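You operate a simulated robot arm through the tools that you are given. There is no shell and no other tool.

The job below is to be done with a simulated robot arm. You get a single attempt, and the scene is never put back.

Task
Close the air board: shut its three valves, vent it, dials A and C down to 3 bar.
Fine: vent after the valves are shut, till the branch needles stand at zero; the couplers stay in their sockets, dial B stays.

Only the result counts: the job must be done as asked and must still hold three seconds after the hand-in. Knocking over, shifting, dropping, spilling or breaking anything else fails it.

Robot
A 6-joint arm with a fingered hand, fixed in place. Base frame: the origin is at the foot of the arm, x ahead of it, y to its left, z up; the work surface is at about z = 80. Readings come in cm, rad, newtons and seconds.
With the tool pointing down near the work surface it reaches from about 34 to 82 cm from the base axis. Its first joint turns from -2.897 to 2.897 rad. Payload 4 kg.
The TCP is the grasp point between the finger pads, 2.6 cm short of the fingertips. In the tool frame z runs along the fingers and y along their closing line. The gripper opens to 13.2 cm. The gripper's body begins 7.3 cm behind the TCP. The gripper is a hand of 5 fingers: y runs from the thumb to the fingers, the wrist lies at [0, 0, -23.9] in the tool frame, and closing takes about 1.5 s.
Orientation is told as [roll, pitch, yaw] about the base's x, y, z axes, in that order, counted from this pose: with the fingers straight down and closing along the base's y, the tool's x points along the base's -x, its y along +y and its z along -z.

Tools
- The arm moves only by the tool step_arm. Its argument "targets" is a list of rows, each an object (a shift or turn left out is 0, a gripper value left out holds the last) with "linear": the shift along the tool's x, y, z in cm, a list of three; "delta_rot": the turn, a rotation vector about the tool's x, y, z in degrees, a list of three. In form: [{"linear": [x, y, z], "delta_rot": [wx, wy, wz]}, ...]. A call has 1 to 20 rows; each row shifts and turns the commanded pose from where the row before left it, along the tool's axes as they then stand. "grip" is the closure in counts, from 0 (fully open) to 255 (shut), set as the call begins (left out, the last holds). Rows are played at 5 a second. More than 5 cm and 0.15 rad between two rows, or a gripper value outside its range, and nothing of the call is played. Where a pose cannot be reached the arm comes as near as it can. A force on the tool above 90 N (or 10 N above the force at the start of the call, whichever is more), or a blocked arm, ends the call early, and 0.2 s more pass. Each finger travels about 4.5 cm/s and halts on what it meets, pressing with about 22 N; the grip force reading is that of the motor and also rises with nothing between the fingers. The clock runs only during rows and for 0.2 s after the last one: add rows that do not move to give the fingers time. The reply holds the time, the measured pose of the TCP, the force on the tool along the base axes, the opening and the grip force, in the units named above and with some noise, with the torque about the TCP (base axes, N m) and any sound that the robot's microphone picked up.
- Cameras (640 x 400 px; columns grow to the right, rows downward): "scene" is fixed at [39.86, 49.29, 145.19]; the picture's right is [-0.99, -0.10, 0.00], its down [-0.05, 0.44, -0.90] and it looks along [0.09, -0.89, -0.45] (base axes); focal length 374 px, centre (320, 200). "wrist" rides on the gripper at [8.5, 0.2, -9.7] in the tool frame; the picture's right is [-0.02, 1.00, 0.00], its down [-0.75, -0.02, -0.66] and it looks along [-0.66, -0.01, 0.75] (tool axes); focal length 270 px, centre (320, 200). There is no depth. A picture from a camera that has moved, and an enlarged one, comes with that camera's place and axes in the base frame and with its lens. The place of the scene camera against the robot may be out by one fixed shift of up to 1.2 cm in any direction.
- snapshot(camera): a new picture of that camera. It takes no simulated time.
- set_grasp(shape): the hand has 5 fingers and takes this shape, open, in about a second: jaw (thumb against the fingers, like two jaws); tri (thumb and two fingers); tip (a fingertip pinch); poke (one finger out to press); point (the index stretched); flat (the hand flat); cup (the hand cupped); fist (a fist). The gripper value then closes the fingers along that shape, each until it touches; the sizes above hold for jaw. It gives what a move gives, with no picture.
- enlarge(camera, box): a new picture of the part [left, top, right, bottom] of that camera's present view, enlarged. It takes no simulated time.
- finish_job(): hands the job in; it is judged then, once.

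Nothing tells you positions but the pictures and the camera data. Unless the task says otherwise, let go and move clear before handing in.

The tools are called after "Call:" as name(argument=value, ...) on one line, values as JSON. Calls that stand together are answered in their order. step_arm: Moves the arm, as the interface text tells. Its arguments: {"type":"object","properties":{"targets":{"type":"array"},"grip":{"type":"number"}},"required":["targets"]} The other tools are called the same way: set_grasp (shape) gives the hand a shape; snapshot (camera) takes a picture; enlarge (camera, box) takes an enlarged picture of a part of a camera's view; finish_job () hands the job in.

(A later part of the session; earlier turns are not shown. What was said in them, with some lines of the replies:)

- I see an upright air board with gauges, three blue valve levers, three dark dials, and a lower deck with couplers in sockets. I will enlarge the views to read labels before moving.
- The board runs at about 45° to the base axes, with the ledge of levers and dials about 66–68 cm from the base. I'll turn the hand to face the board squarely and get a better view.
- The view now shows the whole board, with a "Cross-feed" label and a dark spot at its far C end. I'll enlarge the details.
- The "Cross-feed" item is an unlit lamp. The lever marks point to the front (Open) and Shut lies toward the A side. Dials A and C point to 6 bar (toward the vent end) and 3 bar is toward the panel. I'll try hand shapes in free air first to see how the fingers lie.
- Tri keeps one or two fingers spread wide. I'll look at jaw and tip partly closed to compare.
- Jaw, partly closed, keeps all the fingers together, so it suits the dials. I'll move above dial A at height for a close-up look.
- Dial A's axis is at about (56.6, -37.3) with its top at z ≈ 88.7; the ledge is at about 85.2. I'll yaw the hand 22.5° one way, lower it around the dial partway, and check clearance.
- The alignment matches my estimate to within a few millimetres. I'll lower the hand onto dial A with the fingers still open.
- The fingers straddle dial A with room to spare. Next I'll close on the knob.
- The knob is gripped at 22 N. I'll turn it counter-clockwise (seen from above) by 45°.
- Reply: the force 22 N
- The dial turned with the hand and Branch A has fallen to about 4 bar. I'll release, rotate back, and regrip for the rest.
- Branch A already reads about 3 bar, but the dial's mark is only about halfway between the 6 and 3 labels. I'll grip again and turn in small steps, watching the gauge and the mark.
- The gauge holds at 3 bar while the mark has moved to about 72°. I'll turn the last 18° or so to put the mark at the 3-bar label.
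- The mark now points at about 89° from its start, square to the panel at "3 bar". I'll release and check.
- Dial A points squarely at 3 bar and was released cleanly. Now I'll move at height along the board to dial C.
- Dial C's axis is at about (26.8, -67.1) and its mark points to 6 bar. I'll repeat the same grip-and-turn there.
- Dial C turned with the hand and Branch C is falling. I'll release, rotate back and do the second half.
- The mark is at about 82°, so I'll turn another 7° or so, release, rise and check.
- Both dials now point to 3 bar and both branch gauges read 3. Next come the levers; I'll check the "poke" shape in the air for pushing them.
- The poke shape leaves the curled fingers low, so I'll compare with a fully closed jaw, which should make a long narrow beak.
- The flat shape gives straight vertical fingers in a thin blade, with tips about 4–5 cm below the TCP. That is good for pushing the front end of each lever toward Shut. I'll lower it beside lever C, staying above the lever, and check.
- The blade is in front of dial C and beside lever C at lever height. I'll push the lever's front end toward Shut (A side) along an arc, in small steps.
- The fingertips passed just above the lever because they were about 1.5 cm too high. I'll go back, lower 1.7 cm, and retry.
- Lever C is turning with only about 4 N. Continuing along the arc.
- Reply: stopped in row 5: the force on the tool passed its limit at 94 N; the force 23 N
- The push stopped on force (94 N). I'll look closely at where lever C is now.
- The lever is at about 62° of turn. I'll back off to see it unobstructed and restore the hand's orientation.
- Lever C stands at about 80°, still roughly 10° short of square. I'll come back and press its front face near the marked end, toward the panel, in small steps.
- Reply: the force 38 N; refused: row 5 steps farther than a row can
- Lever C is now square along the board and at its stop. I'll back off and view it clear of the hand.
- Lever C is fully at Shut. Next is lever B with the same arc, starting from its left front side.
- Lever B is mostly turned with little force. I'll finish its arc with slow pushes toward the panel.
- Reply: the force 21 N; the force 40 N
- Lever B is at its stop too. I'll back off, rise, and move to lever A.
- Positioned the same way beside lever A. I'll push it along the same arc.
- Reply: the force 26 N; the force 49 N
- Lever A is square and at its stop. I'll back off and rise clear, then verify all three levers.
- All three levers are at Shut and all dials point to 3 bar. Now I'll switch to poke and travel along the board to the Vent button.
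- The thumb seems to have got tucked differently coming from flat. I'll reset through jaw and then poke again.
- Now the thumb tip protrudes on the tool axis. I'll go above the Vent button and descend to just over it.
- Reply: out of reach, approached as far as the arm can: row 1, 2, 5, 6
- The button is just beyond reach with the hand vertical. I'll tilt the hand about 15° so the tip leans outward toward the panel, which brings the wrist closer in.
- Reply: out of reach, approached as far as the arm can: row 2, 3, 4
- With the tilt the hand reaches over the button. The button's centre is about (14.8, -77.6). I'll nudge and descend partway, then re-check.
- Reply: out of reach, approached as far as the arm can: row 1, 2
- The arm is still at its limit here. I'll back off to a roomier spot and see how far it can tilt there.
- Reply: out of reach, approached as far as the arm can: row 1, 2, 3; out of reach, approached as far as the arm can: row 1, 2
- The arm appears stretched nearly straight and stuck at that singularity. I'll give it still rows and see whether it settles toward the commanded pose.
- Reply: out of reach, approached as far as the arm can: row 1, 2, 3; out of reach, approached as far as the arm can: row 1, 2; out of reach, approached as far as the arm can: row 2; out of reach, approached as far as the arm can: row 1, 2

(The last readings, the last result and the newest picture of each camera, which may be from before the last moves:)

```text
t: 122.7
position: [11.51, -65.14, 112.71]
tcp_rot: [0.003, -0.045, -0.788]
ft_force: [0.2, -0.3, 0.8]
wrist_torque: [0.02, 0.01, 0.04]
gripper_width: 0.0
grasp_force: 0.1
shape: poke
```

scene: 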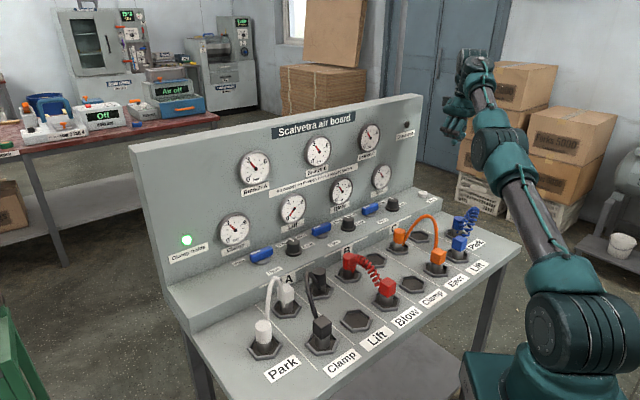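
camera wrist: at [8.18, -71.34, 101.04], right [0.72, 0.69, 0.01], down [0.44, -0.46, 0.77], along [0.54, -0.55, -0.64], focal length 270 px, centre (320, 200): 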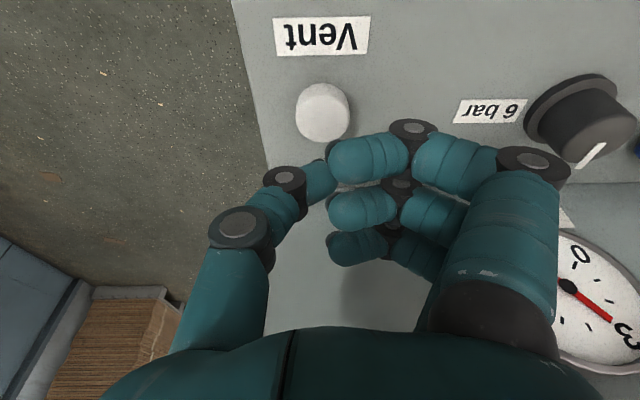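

Free again after moving back toward the board's middle. I'll set a 16° outward tilt here first, where there's room, then move out over the Vent button.

Call:
step_arm(targets=[{"delta_rot": [0, -4.5, 0]}, {"delta_rot": [0, -4.5, 0]}, {"delta_rot": [0, -4.5, 0]}, {}, {}])

Call:
step_arm(targets=[{"linear": [-2.88, -3.25, 0.83]}, {"linear": [-2.88, -3.25, 0.83]}, {}, {}])

Call:
step_arm(targets=[{"linear": [0.24, 0, 4.0]}, {"linear": [0.24, 0, 4.0]}, {"linear": [0.24, 0, 4.0]}, {}, {}])

Call:
snapshot(camera="wrist")

Call:
enlarge(camera="scene", box=[380, 110, 500, 220])

```text
t: 123.9
position: [12.84, -70.92, 117.66]
tcp_rot: [0.004, -0.283, -0.79]
ft_force: [0.4, 0.6, 1.0]
wrist_torque: [0.01, 0.0, -0.02]
gripper_width: 0.0
grasp_force: 0.0
shape: poke
out of reach, approached as far as the arm can: row 1, 2, 3
```

```text
t: 124.9
position: [12.04, -73.26, 117.22]
tcp_rot: [0.003, -0.285, -0.79]
ft_force: [0.1, 0.4, -0.3]
wrist_torque: [0.01, -0.01, -0.01]
gripper_width: 0.01
grasp_force: 0.1
shape: poke
out of reach, approached as far as the arm can: row 1, 2
```

```text
t: 126.1
position: [14.37, -76.84, 106.28]
tcp_rot: [0.003, -0.286, -0.789]
ft_force: [0.0, 0.2, -0.3]
wrist_torque: [0.03, 0.0, -0.01]
gripper_width: 0.03
grasp_force: 0.0
shape: poke
out of reach, approached as far as the arm can: row 2, 3
```

```text
taken
camera wrist: at [6.86, -68.94, 113.14], right [0.72, 0.69, 0.01], down [0.37, -0.39, 0.84], along [0.59, -0.61, -0.54], focal length 270 px, centre (320, 200)
```

wrist: 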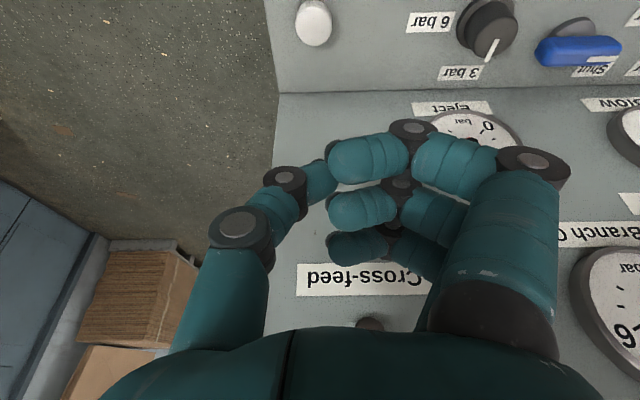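

```text
3.64 times, centred on (440, 165) of scene
camera zoom: at [39.86, 49.29, 145.19], right [-0.99, -0.1, 0.0], down [-0.05, 0.44, -0.9], along [0.09, -0.89, -0.45], focal length 1361 px, centre (-116, 327)
```

zoom: 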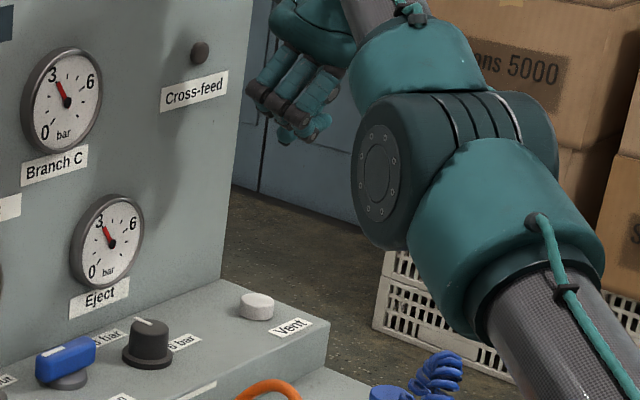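

The tilt itself pushes the arm to its limits out here. A better option is the flat hand: its rear finger sits about 2.5 cm behind the tool axis, so with a radial yaw the tool can stay vertical and within reach. First I'll move back inboard and straighten the hand.

Call:
step_arm(targets=[{"linear": [0, 4.5, 0]}, {"linear": [0, 4.5, 0]}, {"linear": [0, 4.5, 0]}, {}, {}])

Call:
step_arm(targets=[{"delta_rot": [0, 5.4, 0]}, {"delta_rot": [0, 5.5, 0]}, {"delta_rot": [0, 5.5, 0]}, {}, {}])

```text
t: 127.3
position: [25.65, -72.57, 108.55]
tcp_rot: [0.002, -0.284, -0.789]
ft_force: [1.4, 0.0, -0.2]
wrist_torque: [0.0, 0.04, -0.04]
gripper_width: 0.0
grasp_force: 0.0
shape: poke
out of reach, approached as far as the arm can: row 1, 2, 3
```

```text
t: 128.5
position: [26.21, -69.11, 108.56]
tcp_rot: [0.001, 0.0, -0.79]
ft_force: [-0.3, -0.7, -0.1]
wrist_torque: [0.0, 0.02, 0.03]
gripper_width: 0.01
grasp_force: 0.1
shape: poke
out of reach, approached as far as the arm can: row 3
```

Call:
step_arm(targets=[{"linear": [4, 0, 0]}, {"linear": [4, 0, 0]}, {}, {}])

Call:
set_grasp(shape="flat")

Call:
step_arm(targets=[{"delta_rot": [0, 0, 7]}, {"delta_rot": [0, 0, 7]}, {"delta_rot": [0, 0, 7]}, {"delta_rot": [0, 0, 7]}, {"delta_rot": [0, 0, 7]}, {}, {}])

Call:
snapshot(camera="wrist")

Call:
enlarge(camera="scene", box=[360, 60, 480, 170])

```text
t: 129.5
position: [20.32, -63.52, 108.46]
tcp_rot: [0.003, 0.0, -0.789]
ft_force: [0.4, 0.2, 0.7]
wrist_torque: [-0.01, 0.01, 0.01]
gripper_width: 0.02
grasp_force: 0.1
shape: poke
```

```text
t: 130.4
position: [20.24, -63.53, 108.51]
tcp_rot: [0.002, 0.0, -0.79]
ft_force: [0.2, 0.3, 0.0]
wrist_torque: [0.02, 0.0, -0.01]
gripper_width: 12.61
grasp_force: 0.1
shape: flat
```

```text
t: 132.0
position: [20.44, -63.39, 108.69]
tcp_rot: [0.001, 0.002, -1.4]
ft_force: [0.3, -0.9, -0.8]
wrist_torque: [-0.01, -0.01, -0.03]
gripper_width: 12.61
grasp_force: 0.0
shape: flat
```

```text
taken
camera wrist: at [19.1, -55.04, 118.33], right [0.99, 0.15, 0.0], down [0.11, -0.75, 0.66], along [0.1, -0.65, -0.75], focal length 270 px, centre (320, 200)
```

wrist: 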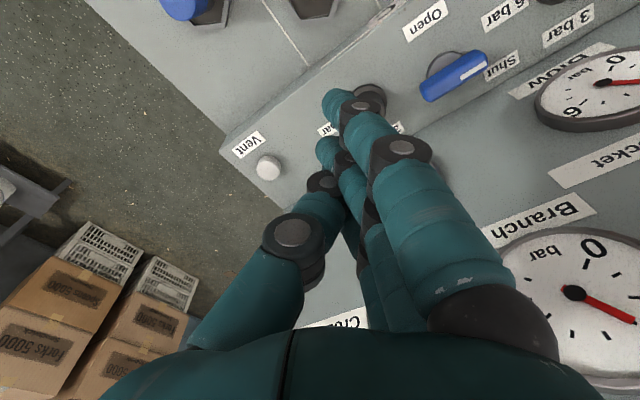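

```text
3.64 times, centred on (420, 115) of scene
camera zoom: at [39.86, 49.29, 145.19], right [-0.99, -0.1, 0.0], down [-0.05, 0.44, -0.9], along [0.09, -0.89, -0.45], focal length 1361 px, centre (-44, 509)
```

zoom: 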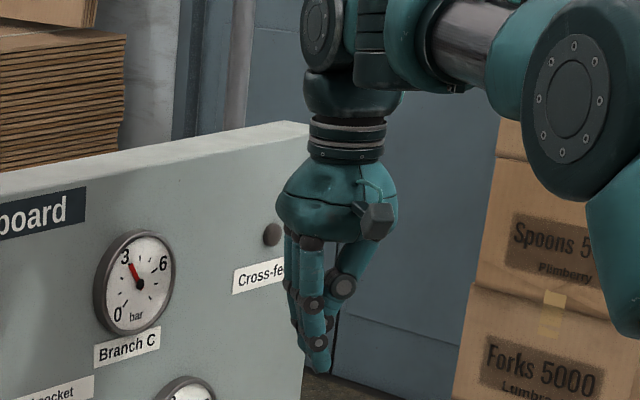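

Call:
set_grasp(shape="jaw")

Call:
step_arm(targets=[{}, {}, {}, {}], grip=255)

Call:
set_grasp(shape="flat")

Call:
step_arm(targets=[{}, {}])

Call:
snapshot(camera="wrist")

Call:
enlarge(camera="scene", box=[360, 60, 480, 170])

```text
t: 132.9
position: [20.43, -63.3, 108.62]
tcp_rot: [0.003, 0.002, -1.399]
ft_force: [0.6, -0.3, 0.1]
wrist_torque: [-0.01, -0.03, -0.03]
gripper_width: 13.19
grasp_force: 0.1
shape: jaw
```

```text
t: 133.9
position: [20.47, -63.42, 108.65]
tcp_rot: [0.001, 0.002, -1.399]
ft_force: [-1.1, -0.5, -0.1]
wrist_torque: [-0.02, -0.01, 0.03]
gripper_width: 4.44
grasp_force: 0.0
shape: jaw
```

```text
t: 134.8
position: [20.46, -63.24, 108.49]
tcp_rot: [0.002, 0.002, -1.399]
ft_force: [0.2, 0.0, 0.3]
wrist_torque: [-0.02, 0.01, 0.0]
gripper_width: 12.62
grasp_force: 0.0
shape: flat
```

```text
t: 135.4
position: [20.44, -63.34, 108.51]
tcp_rot: [0.003, 0.001, -1.401]
ft_force: [-0.8, -1.1, 0.7]
wrist_torque: [-0.03, 0.0, -0.01]
gripper_width: 12.59
grasp_force: 0.0
shape: flat
```

```text
taken
camera wrist: at [19.09, -55.04, 118.33], right [0.99, 0.15, 0.0], down [0.11, -0.74, 0.66], along [0.1, -0.65, -0.75], focal length 270 px, centre (320, 200)
```

wrist: 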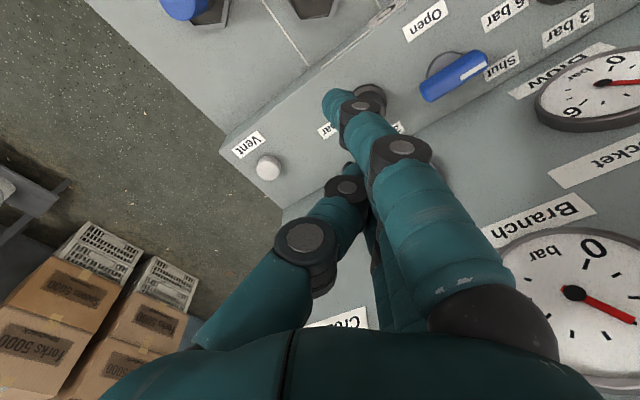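

```text
3.64 times, centred on (420, 115) of scene
camera zoom: at [39.86, 49.29, 145.19], right [-0.99, -0.1, 0.0], down [-0.05, 0.44, -0.9], along [0.09, -0.89, -0.45], focal length 1361 px, centre (-44, 509)
```

zoom: 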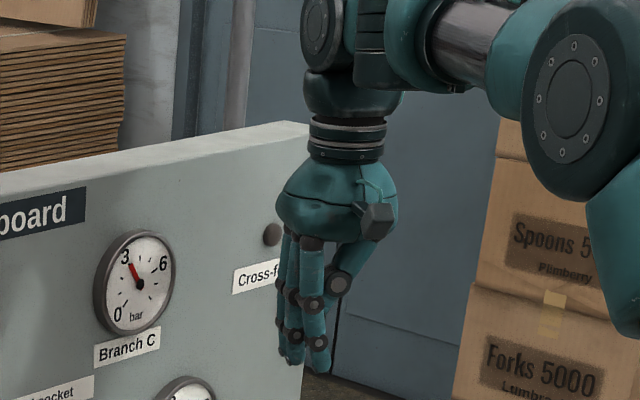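

The flat hand is as before and the Vent button is at about (15.0, -77.5). I'll move out so the rear fingertip comes above it, keeping the tool vertical.

Call:
step_arm(targets=[{"linear": [-2, -2.1, 3.5]}, {"linear": [-2, -2.1, 3.5]}, {"linear": [-2, -2.1, 3.5]}, {"linear": [-2, -2.1, 3.5]}, {}, {}])

Call:
snapshot(camera="wrist")

Call:
enlarge(camera="scene", box=[370, 110, 490, 220])

```text
t: 136.8
position: [13.37, -73.0, 94.22]
tcp_rot: [0.001, 0.0, -1.399]
ft_force: [0.0, -0.2, -0.5]
wrist_torque: [-0.02, 0.01, -0.02]
gripper_width: 12.61
grasp_force: 0.1
shape: flat
```

```text
taken
camera wrist: at [11.99, -64.55, 104.02], right [0.99, 0.15, 0.0], down [0.11, -0.74, 0.66], along [0.1, -0.65, -0.75], focal length 270 px, centre (320, 200)
```

wrist: 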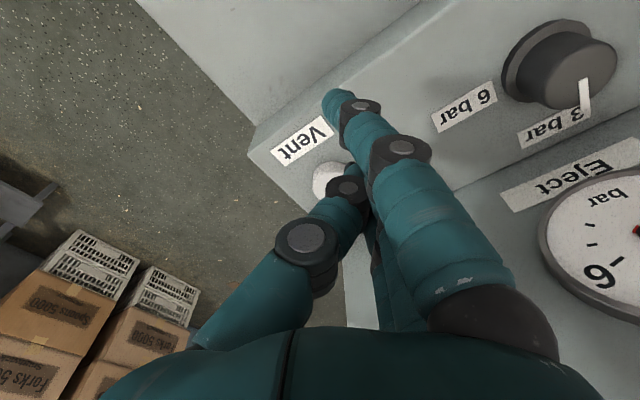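

```text
3.64 times, centred on (430, 165) of scene
camera zoom: at [39.86, 49.29, 145.19], right [-0.99, -0.1, 0.0], down [-0.05, 0.44, -0.9], along [0.09, -0.89, -0.45], focal length 1361 px, centre (-80, 327)
```

zoom: 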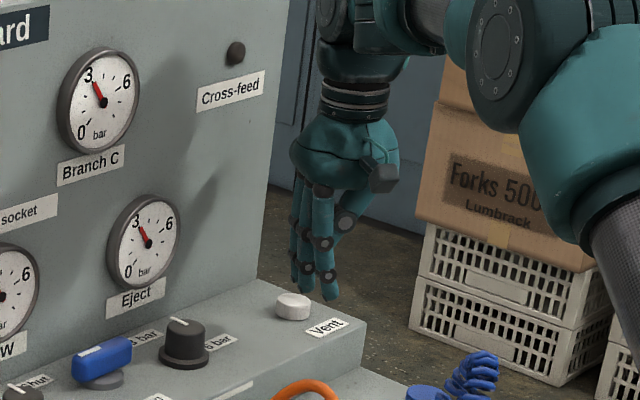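

Call:
step_arm(targets=[{"linear": [-0.7, 0.1, 0.5]}, {"linear": [-0.7, 0.1, 0.5]}, {}, {}])

Call:
snapshot(camera="wrist")

Call:
enlarge(camera="scene", box=[390, 150, 450, 210])

```text
t: 137.8
position: [13.74, -74.15, 93.42]
tcp_rot: [0.002, 0.0, -1.4]
ft_force: [-0.4, 0.4, -0.1]
wrist_torque: [0.0, 0.0, 0.0]
gripper_width: 12.63
grasp_force: 0.1
shape: flat
```

```text
taken
camera wrist: at [12.55, -65.75, 103.17], right [0.99, 0.15, 0.0], down [0.11, -0.74, 0.66], along [0.1, -0.65, -0.75], focal length 270 px, centre (320, 200)
```

wrist: 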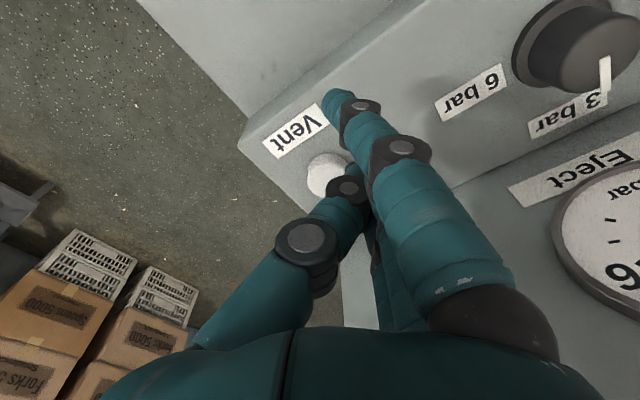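

```text
6.67 times, centred on (420, 180) of scene
camera zoom: at [39.86, 49.29, 145.19], right [-0.99, -0.1, 0.0], down [-0.05, 0.44, -0.9], along [0.09, -0.89, -0.45], focal length 2495 px, centre (-347, 333)
```

zoom: 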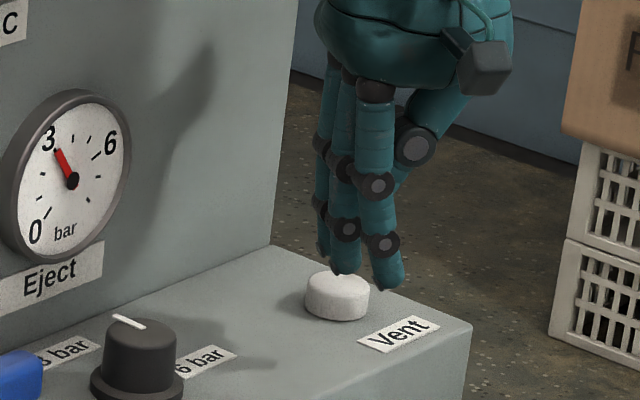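

The rear two fingertips are over the button. I'll lower slowly onto it, watching force and sound.

Call:
step_arm(targets=[{"linear": [0, 0, 0.5]}, {"linear": [0, 0, 0.5]}, {"linear": [0, 0, 0.4]}, {}])

Call:
step_arm(targets=[{"linear": [0, 0, 0.3]}, {"linear": [0, 0, 0.3]}, {}])

Call:
enlarge(camera="scene", box=[390, 150, 450, 210])

```text
t: 138.8
position: [13.86, -74.1, 92.08]
tcp_rot: [0.002, -0.002, -1.4]
ft_force: [0.1, 0.4, -0.1]
wrist_torque: [0.0, -0.03, 0.0]
gripper_width: 12.62
grasp_force: 0.0
shape: flat
```

```text
t: 139.6
position: [13.94, -74.03, 91.61]
tcp_rot: [0.002, 0.002, -1.398]
ft_force: [-0.6, 0.3, 0.0]
wrist_torque: [0.0, 0.0, 0.03]
gripper_width: 12.61
grasp_force: 0.0
shape: flat
```

```text
6.67 times, centred on (420, 180) of scene
camera zoom: at [39.86, 49.29, 145.19], right [-0.99, -0.1, 0.0], down [-0.05, 0.44, -0.9], along [0.09, -0.89, -0.45], focal length 2495 px, centre (-347, 333)
```

zoom: 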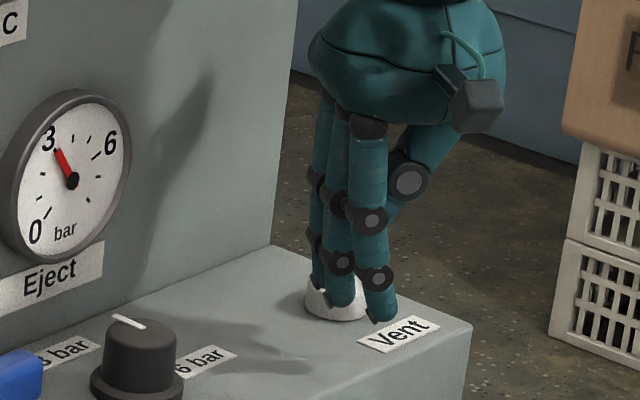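

Call:
step_arm(targets=[{"linear": [-0.2, -0.1, 0.3]}, {}])

Call:
step_arm(targets=[{"linear": [0, 0, 0.3]}, {}])

Call:
step_arm(targets=[{"linear": [0, 0, 0.3]}, {}])

Call:
enlarge(camera="scene", box=[390, 150, 450, 210])

```text
t: 140.2
position: [13.93, -74.33, 91.09]
tcp_rot: [0.002, 0.001, -1.401]
ft_force: [0.3, 0.0, -0.6]
wrist_torque: [0.03, 0.01, 0.0]
gripper_width: 12.6
grasp_force: 0.0
shape: flat
```

```text
t: 140.8
position: [13.74, -74.28, 90.93]
tcp_rot: [0.002, -0.001, -1.401]
ft_force: [-0.2, -0.3, 0.4]
wrist_torque: [0.01, -0.01, 0.01]
gripper_width: 12.62
grasp_force: 0.0
shape: flat
```

```text
t: 141.4
position: [13.82, -74.26, 90.73]
tcp_rot: [0.001, -0.001, -1.4]
ft_force: [-0.3, -0.5, 0.4]
wrist_torque: [0.01, 0.04, -0.01]
gripper_width: 12.61
grasp_force: 0.0
shape: flat
```

```text
6.67 times, centred on (420, 180) of scene
camera zoom: at [39.86, 49.29, 145.19], right [-0.99, -0.1, 0.0], down [-0.05, 0.44, -0.9], along [0.09, -0.89, -0.45], focal length 2495 px, centre (-347, 333)
```

zoom: 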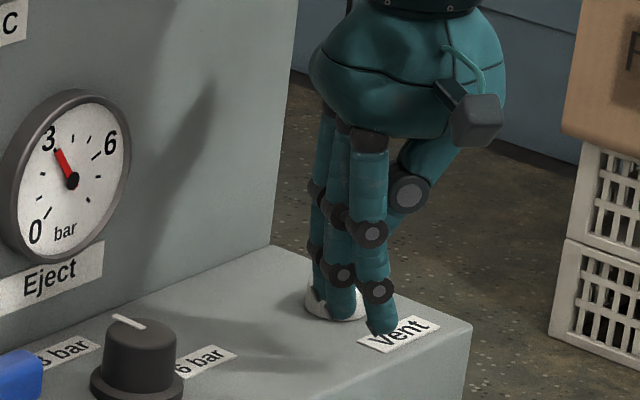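

The fingers are coming down just short of the button, and this reach is marginal. A better idea is the open jaw with the hand turned so the thumb points radially outward. That puts the thumb tip about 7 cm beyond the tool axis, in full view of the wrist camera. I'll back off first.

Call:
step_arm(targets=[{"linear": [0, 0, -2]}, {"linear": [0, 0, -4]}, {"linear": [3, 0, -4]}, {"linear": [4, 0, -2]}, {"linear": [4, 0, 0]}, {}, {}])

Call:
set_grasp(shape="jaw")

Call:
step_arm(targets=[{"delta_rot": [0, 0, -7]}, {"delta_rot": [0, 0, -7]}, {"delta_rot": [0, 0, -7]}, {"delta_rot": [0, 0, -7]}, {"delta_rot": [0, 0, -7]}, {"delta_rot": [0, 0, -7]}, {"delta_rot": [0, 0, -7]}, {"delta_rot": [0, 0, -7]}, {"delta_rot": [0, 0, -7]}, {"delta_rot": [0, 0, -7]}, {"delta_rot": [0, 0, -7]}, {"delta_rot": [0, 0, -7]}, {"delta_rot": [0, 0, -7]}, {}, {}], grip=0)

Call:
snapshot(camera="wrist")

Call:
snapshot(camera="scene")

```text
t: 143.0
position: [12.02, -63.34, 102.58]
tcp_rot: [0.002, 0.0, -1.399]
ft_force: [0.4, -0.1, -0.6]
wrist_torque: [-0.03, 0.01, 0.01]
gripper_width: 12.6
grasp_force: 0.0
shape: flat
```

```text
t: 143.9
position: [12.07, -63.45, 102.61]
tcp_rot: [0.0, 0.001, -1.401]
ft_force: [-0.4, -0.3, -0.4]
wrist_torque: [0.0, 0.01, 0.0]
gripper_width: 13.21
grasp_force: 0.1
shape: jaw
```

```text
t: 147.1
position: [13.63, -64.08, 103.78]
tcp_rot: [0.013, -0.043, 0.177]
ft_force: [-0.9, -0.4, 1.0]
wrist_torque: [0.03, -0.01, -0.02]
gripper_width: 13.21
grasp_force: 0.0
shape: jaw
out of reach, approached as far as the arm can: row 12, 13
```

```text
taken
camera wrist: at [4.85, -65.73, 113.21], right [-0.15, 0.99, 0.01], down [0.72, 0.1, 0.69], along [0.68, 0.12, -0.72], focal length 270 px, centre (320, 200)
```

wrist: 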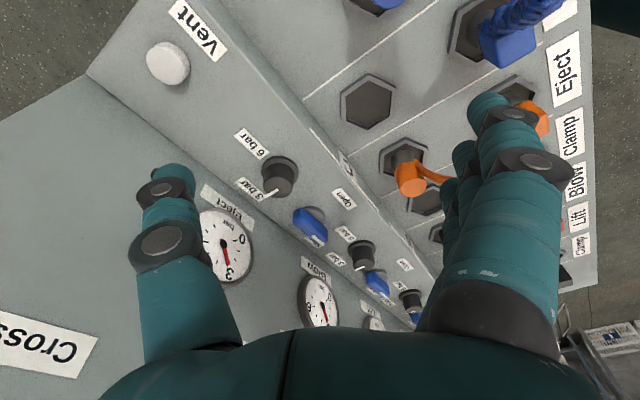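

```text
taken
```

scene: 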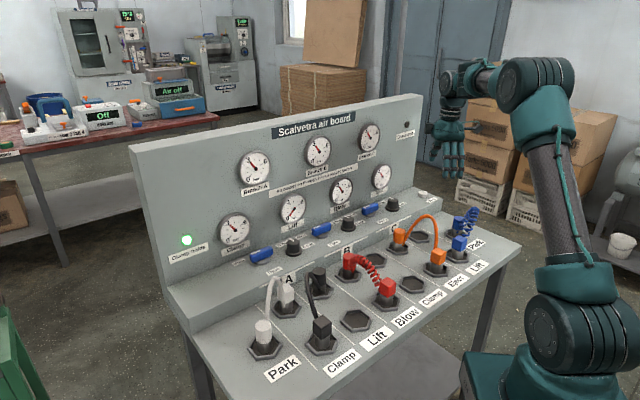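

The wrist hits a joint limit at this yaw, but about -10° should be fine. I'll turn back 20° and level the hand.

Call:
step_arm(targets=[{"delta_rot": [0, 0, 6.7]}, {"delta_rot": [0, 0, 6.7]}, {"delta_rot": [0, 0, 6.7]}, {"delta_rot": [0.74, 2.46, 0]}, {}, {}])

Call:
snapshot(camera="wrist")

```text
t: 148.5
position: [13.77, -64.31, 103.78]
tcp_rot: [-0.014, 0.042, -0.164]
ft_force: [0.0, 0.5, 0.0]
wrist_torque: [-0.03, 0.02, -0.01]
gripper_width: 13.2
grasp_force: 0.0
shape: jaw
```

```text
taken
camera wrist: at [5.76, -62.72, 113.91], right [0.18, 0.98, -0.01], down [0.77, -0.13, 0.63], along [0.61, -0.12, -0.78], focal length 270 px, centre (320, 200)
```

wrist: 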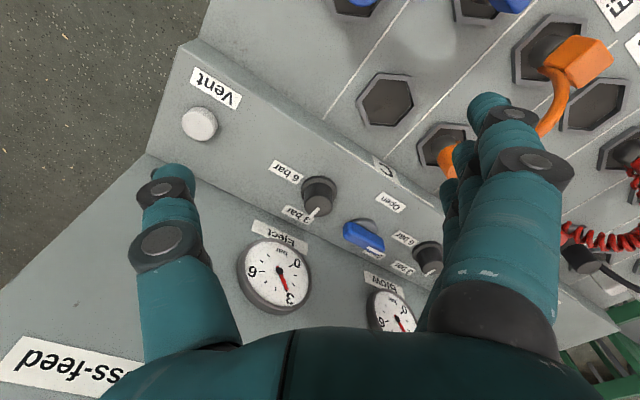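

Call:
step_arm(targets=[{"delta_rot": [-0.74, -2.46, 0]}, {"linear": [-1.7, -2.55, 2]}, {"linear": [-1.67, -2.55, 3]}, {"linear": [0, 0, 3]}, {}, {}])

Call:
snapshot(camera="wrist")

Call:
enlarge(camera="scene", box=[380, 120, 480, 220])

```text
t: 149.9
position: [15.89, -69.59, 95.9]
tcp_rot: [0.002, -0.001, -0.162]
ft_force: [-0.1, -0.3, -0.1]
wrist_torque: [0.0, 0.0, 0.03]
gripper_width: 13.19
grasp_force: 0.0
shape: jaw
```

```text
taken
camera wrist: at [7.44, -68.18, 105.73], right [0.18, 0.98, 0.0], down [0.74, -0.14, 0.66], along [0.65, -0.12, -0.75], focal length 270 px, centre (320, 200)
```

wrist: 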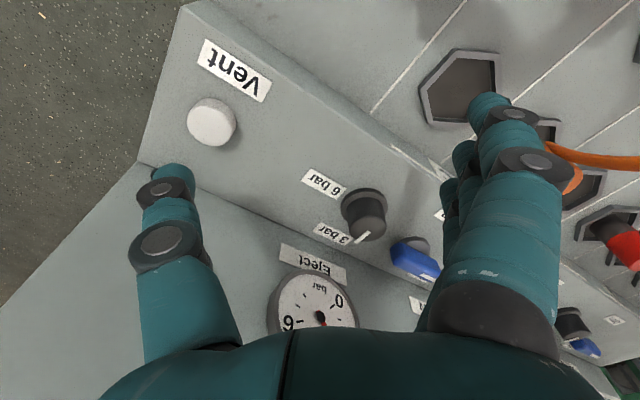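

```text
4.00 times, centred on (430, 170) of scene
camera zoom: at [39.86, 49.29, 145.19], right [-0.99, -0.1, 0.0], down [-0.05, 0.44, -0.9], along [0.09, -0.89, -0.45], focal length 1497 px, centre (-120, 320)
```

zoom: 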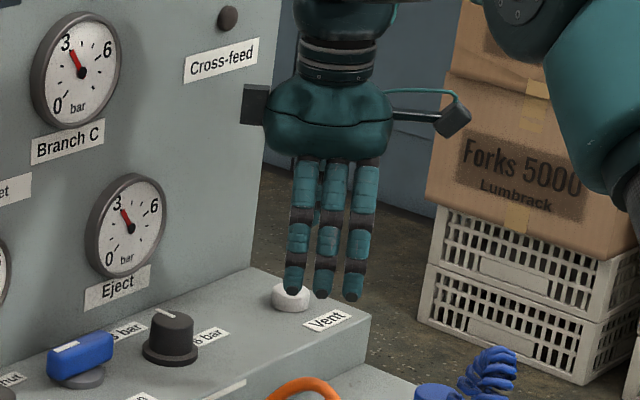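

Here the thumb tip lines up with the button and everything is within reach. Descending straight down.

Call:
step_arm(targets=[{"linear": [0, 0, 2]}, {"linear": [0, 0, 1.5]}, {"linear": [0, 0, 1]}, {}, {}])

Call:
enlarge(camera="wrist", box=[100, 90, 300, 240])

Call:
enlarge(camera="scene", box=[390, 150, 450, 210])

```text
t: 151.1
position: [16.08, -69.82, 91.43]
tcp_rot: [0.004, 0.0, -0.163]
ft_force: [-0.1, -0.5, 0.1]
wrist_torque: [-0.01, 0.02, -0.01]
gripper_width: 13.21
grasp_force: 0.0
shape: jaw
```

```text
2.67 times, centred on (200, 165) of wrist
camera zoom: at [7.67, -68.24, 101.23], right [0.18, 0.98, 0.0], down [0.74, -0.14, 0.66], along [0.65, -0.12, -0.75], focal length 721 px, centre (640, 293)
```

zoom: 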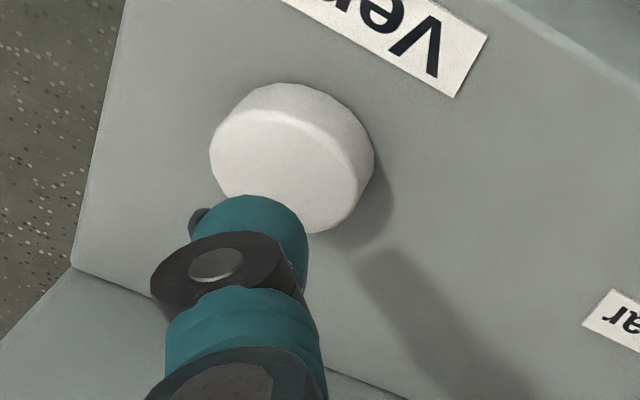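

```text
6.67 times, centred on (420, 180) of scene
camera zoom: at [39.86, 49.29, 145.19], right [-0.99, -0.1, 0.0], down [-0.05, 0.44, -0.9], along [0.09, -0.89, -0.45], focal length 2495 px, centre (-347, 333)
```

zoom: 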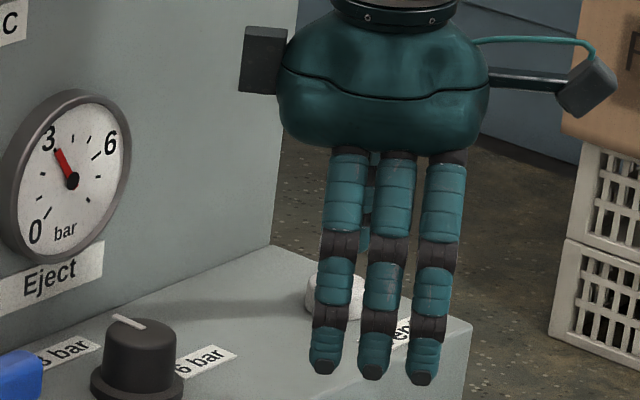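

Call:
step_arm(targets=[{"linear": [-0.4, 0.2, 0.5]}, {"linear": [0, 0, 0.5]}, {"linear": [0, 0, 0.4]}, {}])

Call:
step_arm(targets=[{"linear": [0, 0, 0.3]}, {"linear": [0, 0, 0.3]}, {}])

Call:
enlarge(camera="wrist", box=[100, 90, 300, 240])

```text
t: 152.1
position: [16.68, -69.7, 90.05]
tcp_rot: [0.001, 0.001, -0.162]
ft_force: [-0.1, 1.5, 0.5]
wrist_torque: [0.0, -0.01, 0.0]
gripper_width: 13.19
grasp_force: 0.1
shape: jaw
```

```text
t: 152.9
position: [16.54, -69.62, 89.47]
tcp_rot: [0.002, -0.002, -0.161]
ft_force: [-0.7, 1.0, -0.5]
wrist_torque: [-0.01, 0.01, 0.01]
gripper_width: 13.19
grasp_force: 0.1
shape: jaw
```

```text
2.67 times, centred on (200, 165) of wrist
camera zoom: at [8.16, -68.12, 99.12], right [0.18, 0.98, 0.0], down [0.74, -0.14, 0.66], along [0.65, -0.12, -0.75], focal length 721 px, centre (640, 293)
```

zoom: 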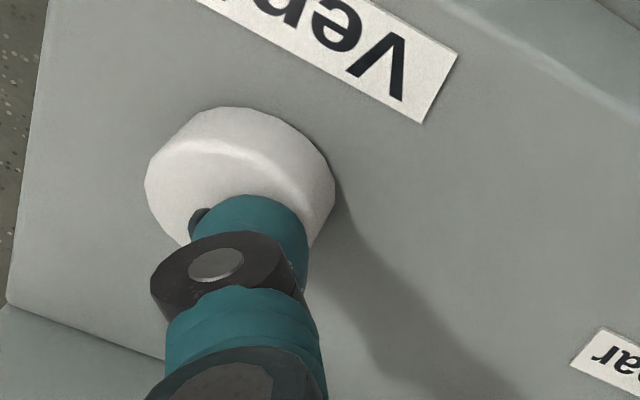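

Call:
step_arm(targets=[{"linear": [0, 0, 0.3]}, {}])

Call:
step_arm(targets=[{"linear": [0, 0, 0.3]}, {}])

Call:
step_arm(targets=[{"linear": [0, 0, 0.3]}, {}])

Call:
enlarge(camera="wrist", box=[100, 90, 300, 240])

Call:
snapshot(camera="scene")

```text
t: 153.5
position: [16.73, -69.65, 88.98]
tcp_rot: [0.001, 0.001, -0.162]
ft_force: [0.6, -0.3, 1.4]
wrist_torque: [-0.09, 0.0, -0.05]
gripper_width: 13.22
grasp_force: 0.1
shape: jaw
```

```text
t: 154.1
position: [16.68, -69.71, 88.81]
tcp_rot: [0.001, 0.0, -0.161]
ft_force: [-1.1, 0.5, 2.9]
wrist_torque: [-0.17, 0.05, -0.09]
gripper_width: 13.19
grasp_force: 0.1
shape: jaw
```

```text
t: 154.7
position: [16.75, -69.77, 88.43]
tcp_rot: [0.0, 0.0, -0.163]
ft_force: [-0.7, 2.3, 4.5]
wrist_torque: [-0.34, 0.08, -0.09]
gripper_width: 13.18
grasp_force: 0.1
shape: jaw
```

```text
2.67 times, centred on (200, 165) of wrist
camera zoom: at [8.26, -68.17, 98.17], right [0.18, 0.98, 0.0], down [0.74, -0.14, 0.66], along [0.65, -0.12, -0.75], focal length 721 px, centre (640, 293)
```

zoom: 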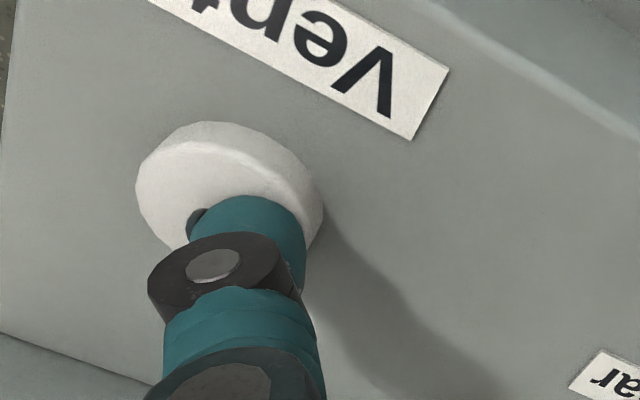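

```text
taken
```

scene: 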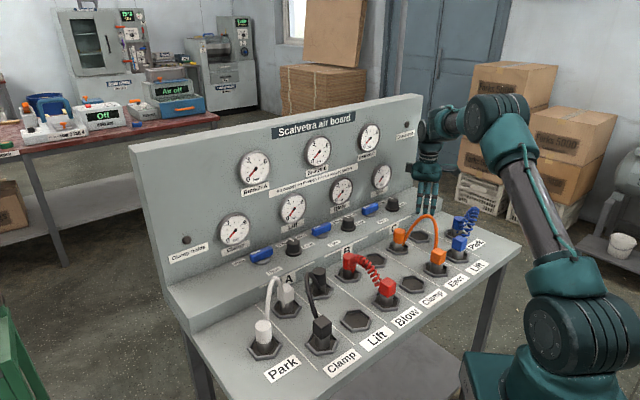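

The button is pressed and the gauges are falling; the clamp lamp has gone out. I'll hold it down and read the gauges.

Call:
step_arm(targets=[{}, {}, {}, {}, {}, {}, {}, {}, {}, {}, {}, {}, {}, {}, {}])

Call:
enlarge(camera="scene", box=[210, 110, 410, 260])

Call:
enlarge(camera="scene", box=[225, 115, 395, 205])

```text
t: 157.9
position: [16.63, -69.62, 88.39]
tcp_rot: [0.001, 0.001, -0.163]
ft_force: [-0.7, 2.5, 4.4]
wrist_torque: [-0.36, 0.06, -0.1]
gripper_width: 13.22
grasp_force: 0.1
shape: jaw
```

```text
2.67 times, centred on (310, 185) of scene
camera zoom: at [39.86, 49.29, 145.19], right [-0.99, -0.1, 0.0], down [-0.05, 0.44, -0.9], along [0.09, -0.89, -0.45], focal length 998 px, centre (347, 240)
```

zoom: 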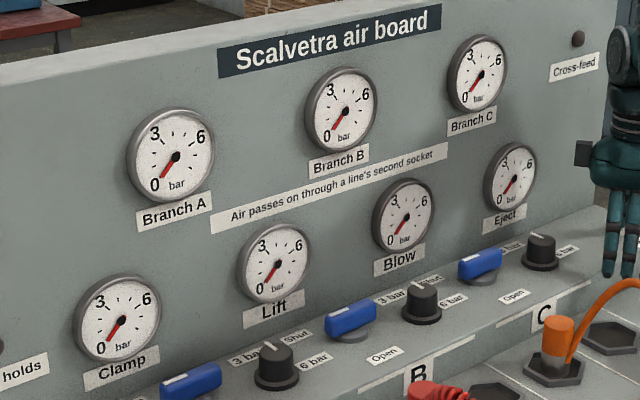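

```text
3.76 times, centred on (310, 160) of scene
camera zoom: at [39.86, 49.29, 145.19], right [-0.99, -0.1, 0.0], down [-0.05, 0.44, -0.9], along [0.09, -0.89, -0.45], focal length 1409 px, centre (358, 351)
```

zoom: 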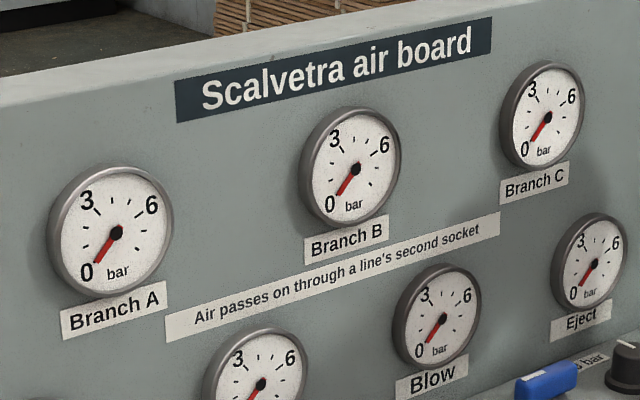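

All branch needles stand at zero. I'll hold a little longer, then lift off and move clear.

Call:
step_arm(targets=[{}, {}, {}, {}, {}, {}, {}, {}, {}, {}])

Call:
step_arm(targets=[{"linear": [0, 0, -1]}, {"linear": [0, 0, -2]}, {"linear": [0, 0, -4]}, {"linear": [0, 0, -4]}, {"linear": [0, 3, -3]}, {"linear": [0, 4, -1]}, {"linear": [0, 4, 0]}, {}, {}])

Call:
step_arm(targets=[{}, {}, {}, {}, {}, {}, {}, {}, {}, {}, {}, {}, {}, {}, {}, {}, {}, {}])

Call:
snapshot(camera="scene")

Call:
enlarge(camera="scene", box=[225, 115, 425, 240])

Call:
enlarge(camera="scene", box=[220, 190, 440, 290])

Call:
snapshot(camera="wrist")

```text
t: 160.1
position: [16.6, -69.69, 88.34]
tcp_rot: [0.001, -0.001, -0.162]
ft_force: [-1.1, 1.6, 6.2]
wrist_torque: [-0.35, 0.1, -0.04]
gripper_width: 13.2
grasp_force: 0.0
shape: jaw
```

```text
t: 162.1
position: [18.18, -58.67, 103.15]
tcp_rot: [0.001, 0.0, -0.162]
ft_force: [-0.6, -0.7, -0.6]
wrist_torque: [0.01, 0.0, 0.03]
gripper_width: 13.2
grasp_force: 0.0
shape: jaw
```

```text
t: 165.9
position: [18.16, -58.83, 103.2]
tcp_rot: [0.002, 0.0, -0.161]
ft_force: [0.8, 0.3, 0.1]
wrist_torque: [0.03, -0.03, 0.04]
gripper_width: 13.22
grasp_force: 0.0
shape: jaw
```

```text
taken
```

scene: 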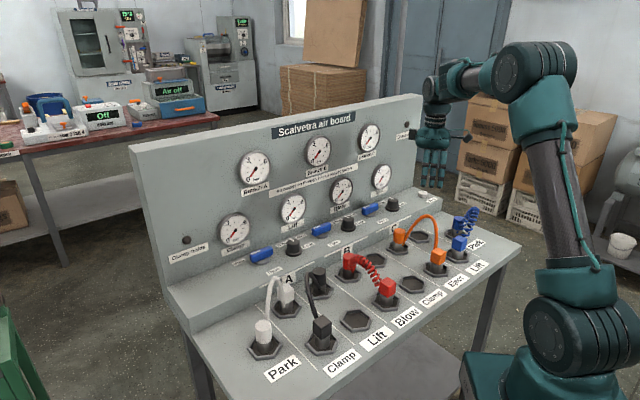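

```text
3.20 times, centred on (325, 178) of scene
camera zoom: at [39.86, 49.29, 145.19], right [-0.99, -0.1, 0.0], down [-0.05, 0.44, -0.9], along [0.09, -0.89, -0.45], focal length 1198 px, centre (304, 272)
```

zoom: 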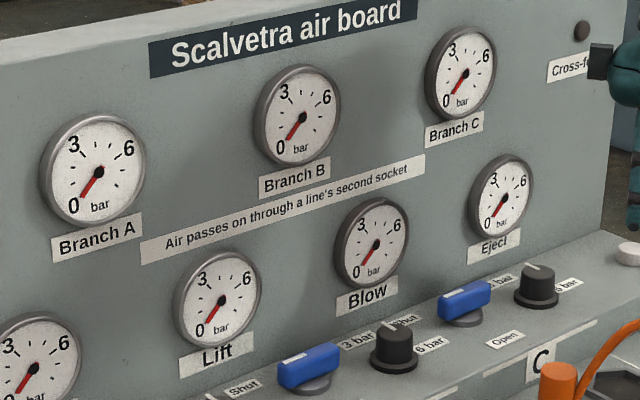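

```text
2.91 times, centred on (330, 240) of scene
camera zoom: at [39.86, 49.29, 145.19], right [-0.99, -0.1, 0.0], down [-0.05, 0.44, -0.9], along [0.09, -0.89, -0.45], focal length 1089 px, centre (291, 84)
```

zoom: 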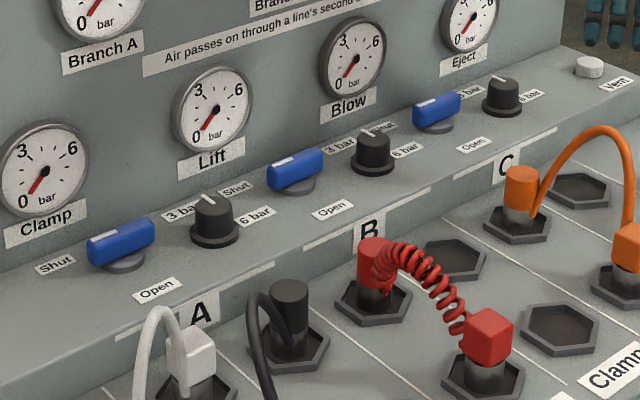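

```text
taken
camera wrist: at [9.82, -57.35, 112.87], right [0.18, 0.98, 0.0], down [0.74, -0.14, 0.66], along [0.65, -0.12, -0.75], focal length 270 px, centre (320, 200)
```

wrist: 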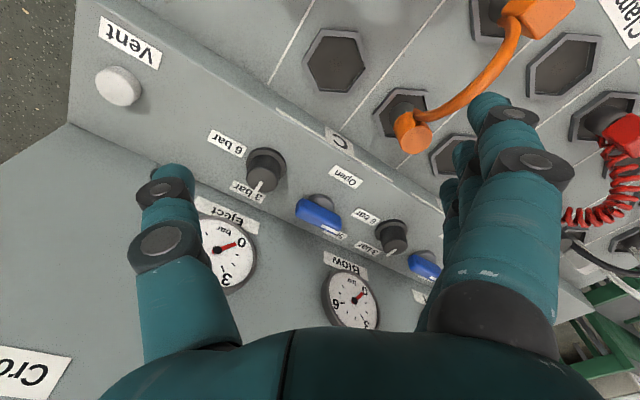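

All branch needles stay at zero, the three levers are at Shut, all dials point to 3 bar and the couplers are undisturbed. I'll retreat a little further and hand in.

Call:
step_arm(targets=[{"linear": [0, 3, -3]}, {"linear": [0, 4, -2]}, {"linear": [0, 4, -2]}, {}, {}, {}])

Call:
enlarge(camera="scene", box=[210, 110, 420, 260])

```text
t: 167.3
position: [20.22, -47.99, 110.45]
tcp_rot: [0.002, 0.001, -0.162]
ft_force: [-0.3, -0.2, 0.4]
wrist_torque: [-0.02, 0.02, 0.0]
gripper_width: 13.21
grasp_force: 0.1
shape: jaw
```

```text
2.67 times, centred on (315, 185) of scene
camera zoom: at [39.86, 49.29, 145.19], right [-0.99, -0.1, 0.0], down [-0.05, 0.44, -0.9], along [0.09, -0.89, -0.45], focal length 998 px, centre (333, 240)
```

zoom: 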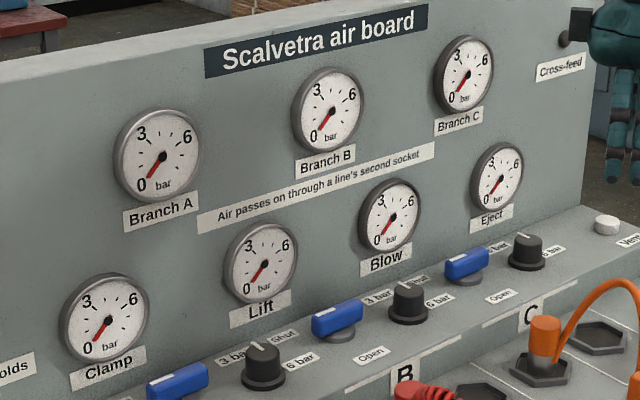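

The board is closed as asked: the valves are shut, the branches are vented to zero, dials A and C are at 3 bar, and the hand is clear. I'm handing it in.

Call:
finish_job()

```text
The job is handed in.
```

The air board is closed and I've handed the job in; no verdict has come back yet. I checked everything below in the last pictures, about 7 seconds after letting go of the Vent button.

- **Valves:** all three levers are turned fully to Shut.
- **Vent:** I pressed Vent only after the valves were shut. I held it until the Branch A, B and C needles stood at zero, and they stayed there after I let go.
- **Dials A and C:** both marks point squarely at 3 bar. I turned them before shutting the valves, and both branch gauges read 3 bar at that point.
- **Left alone:** dial B still points to 3 bar, and the couplers are in their sockets.

While shutting lever C, one push hit the 90 N force limit and stopped. I backed off and finished the turn gently, and saw nothing shifted or damaged.
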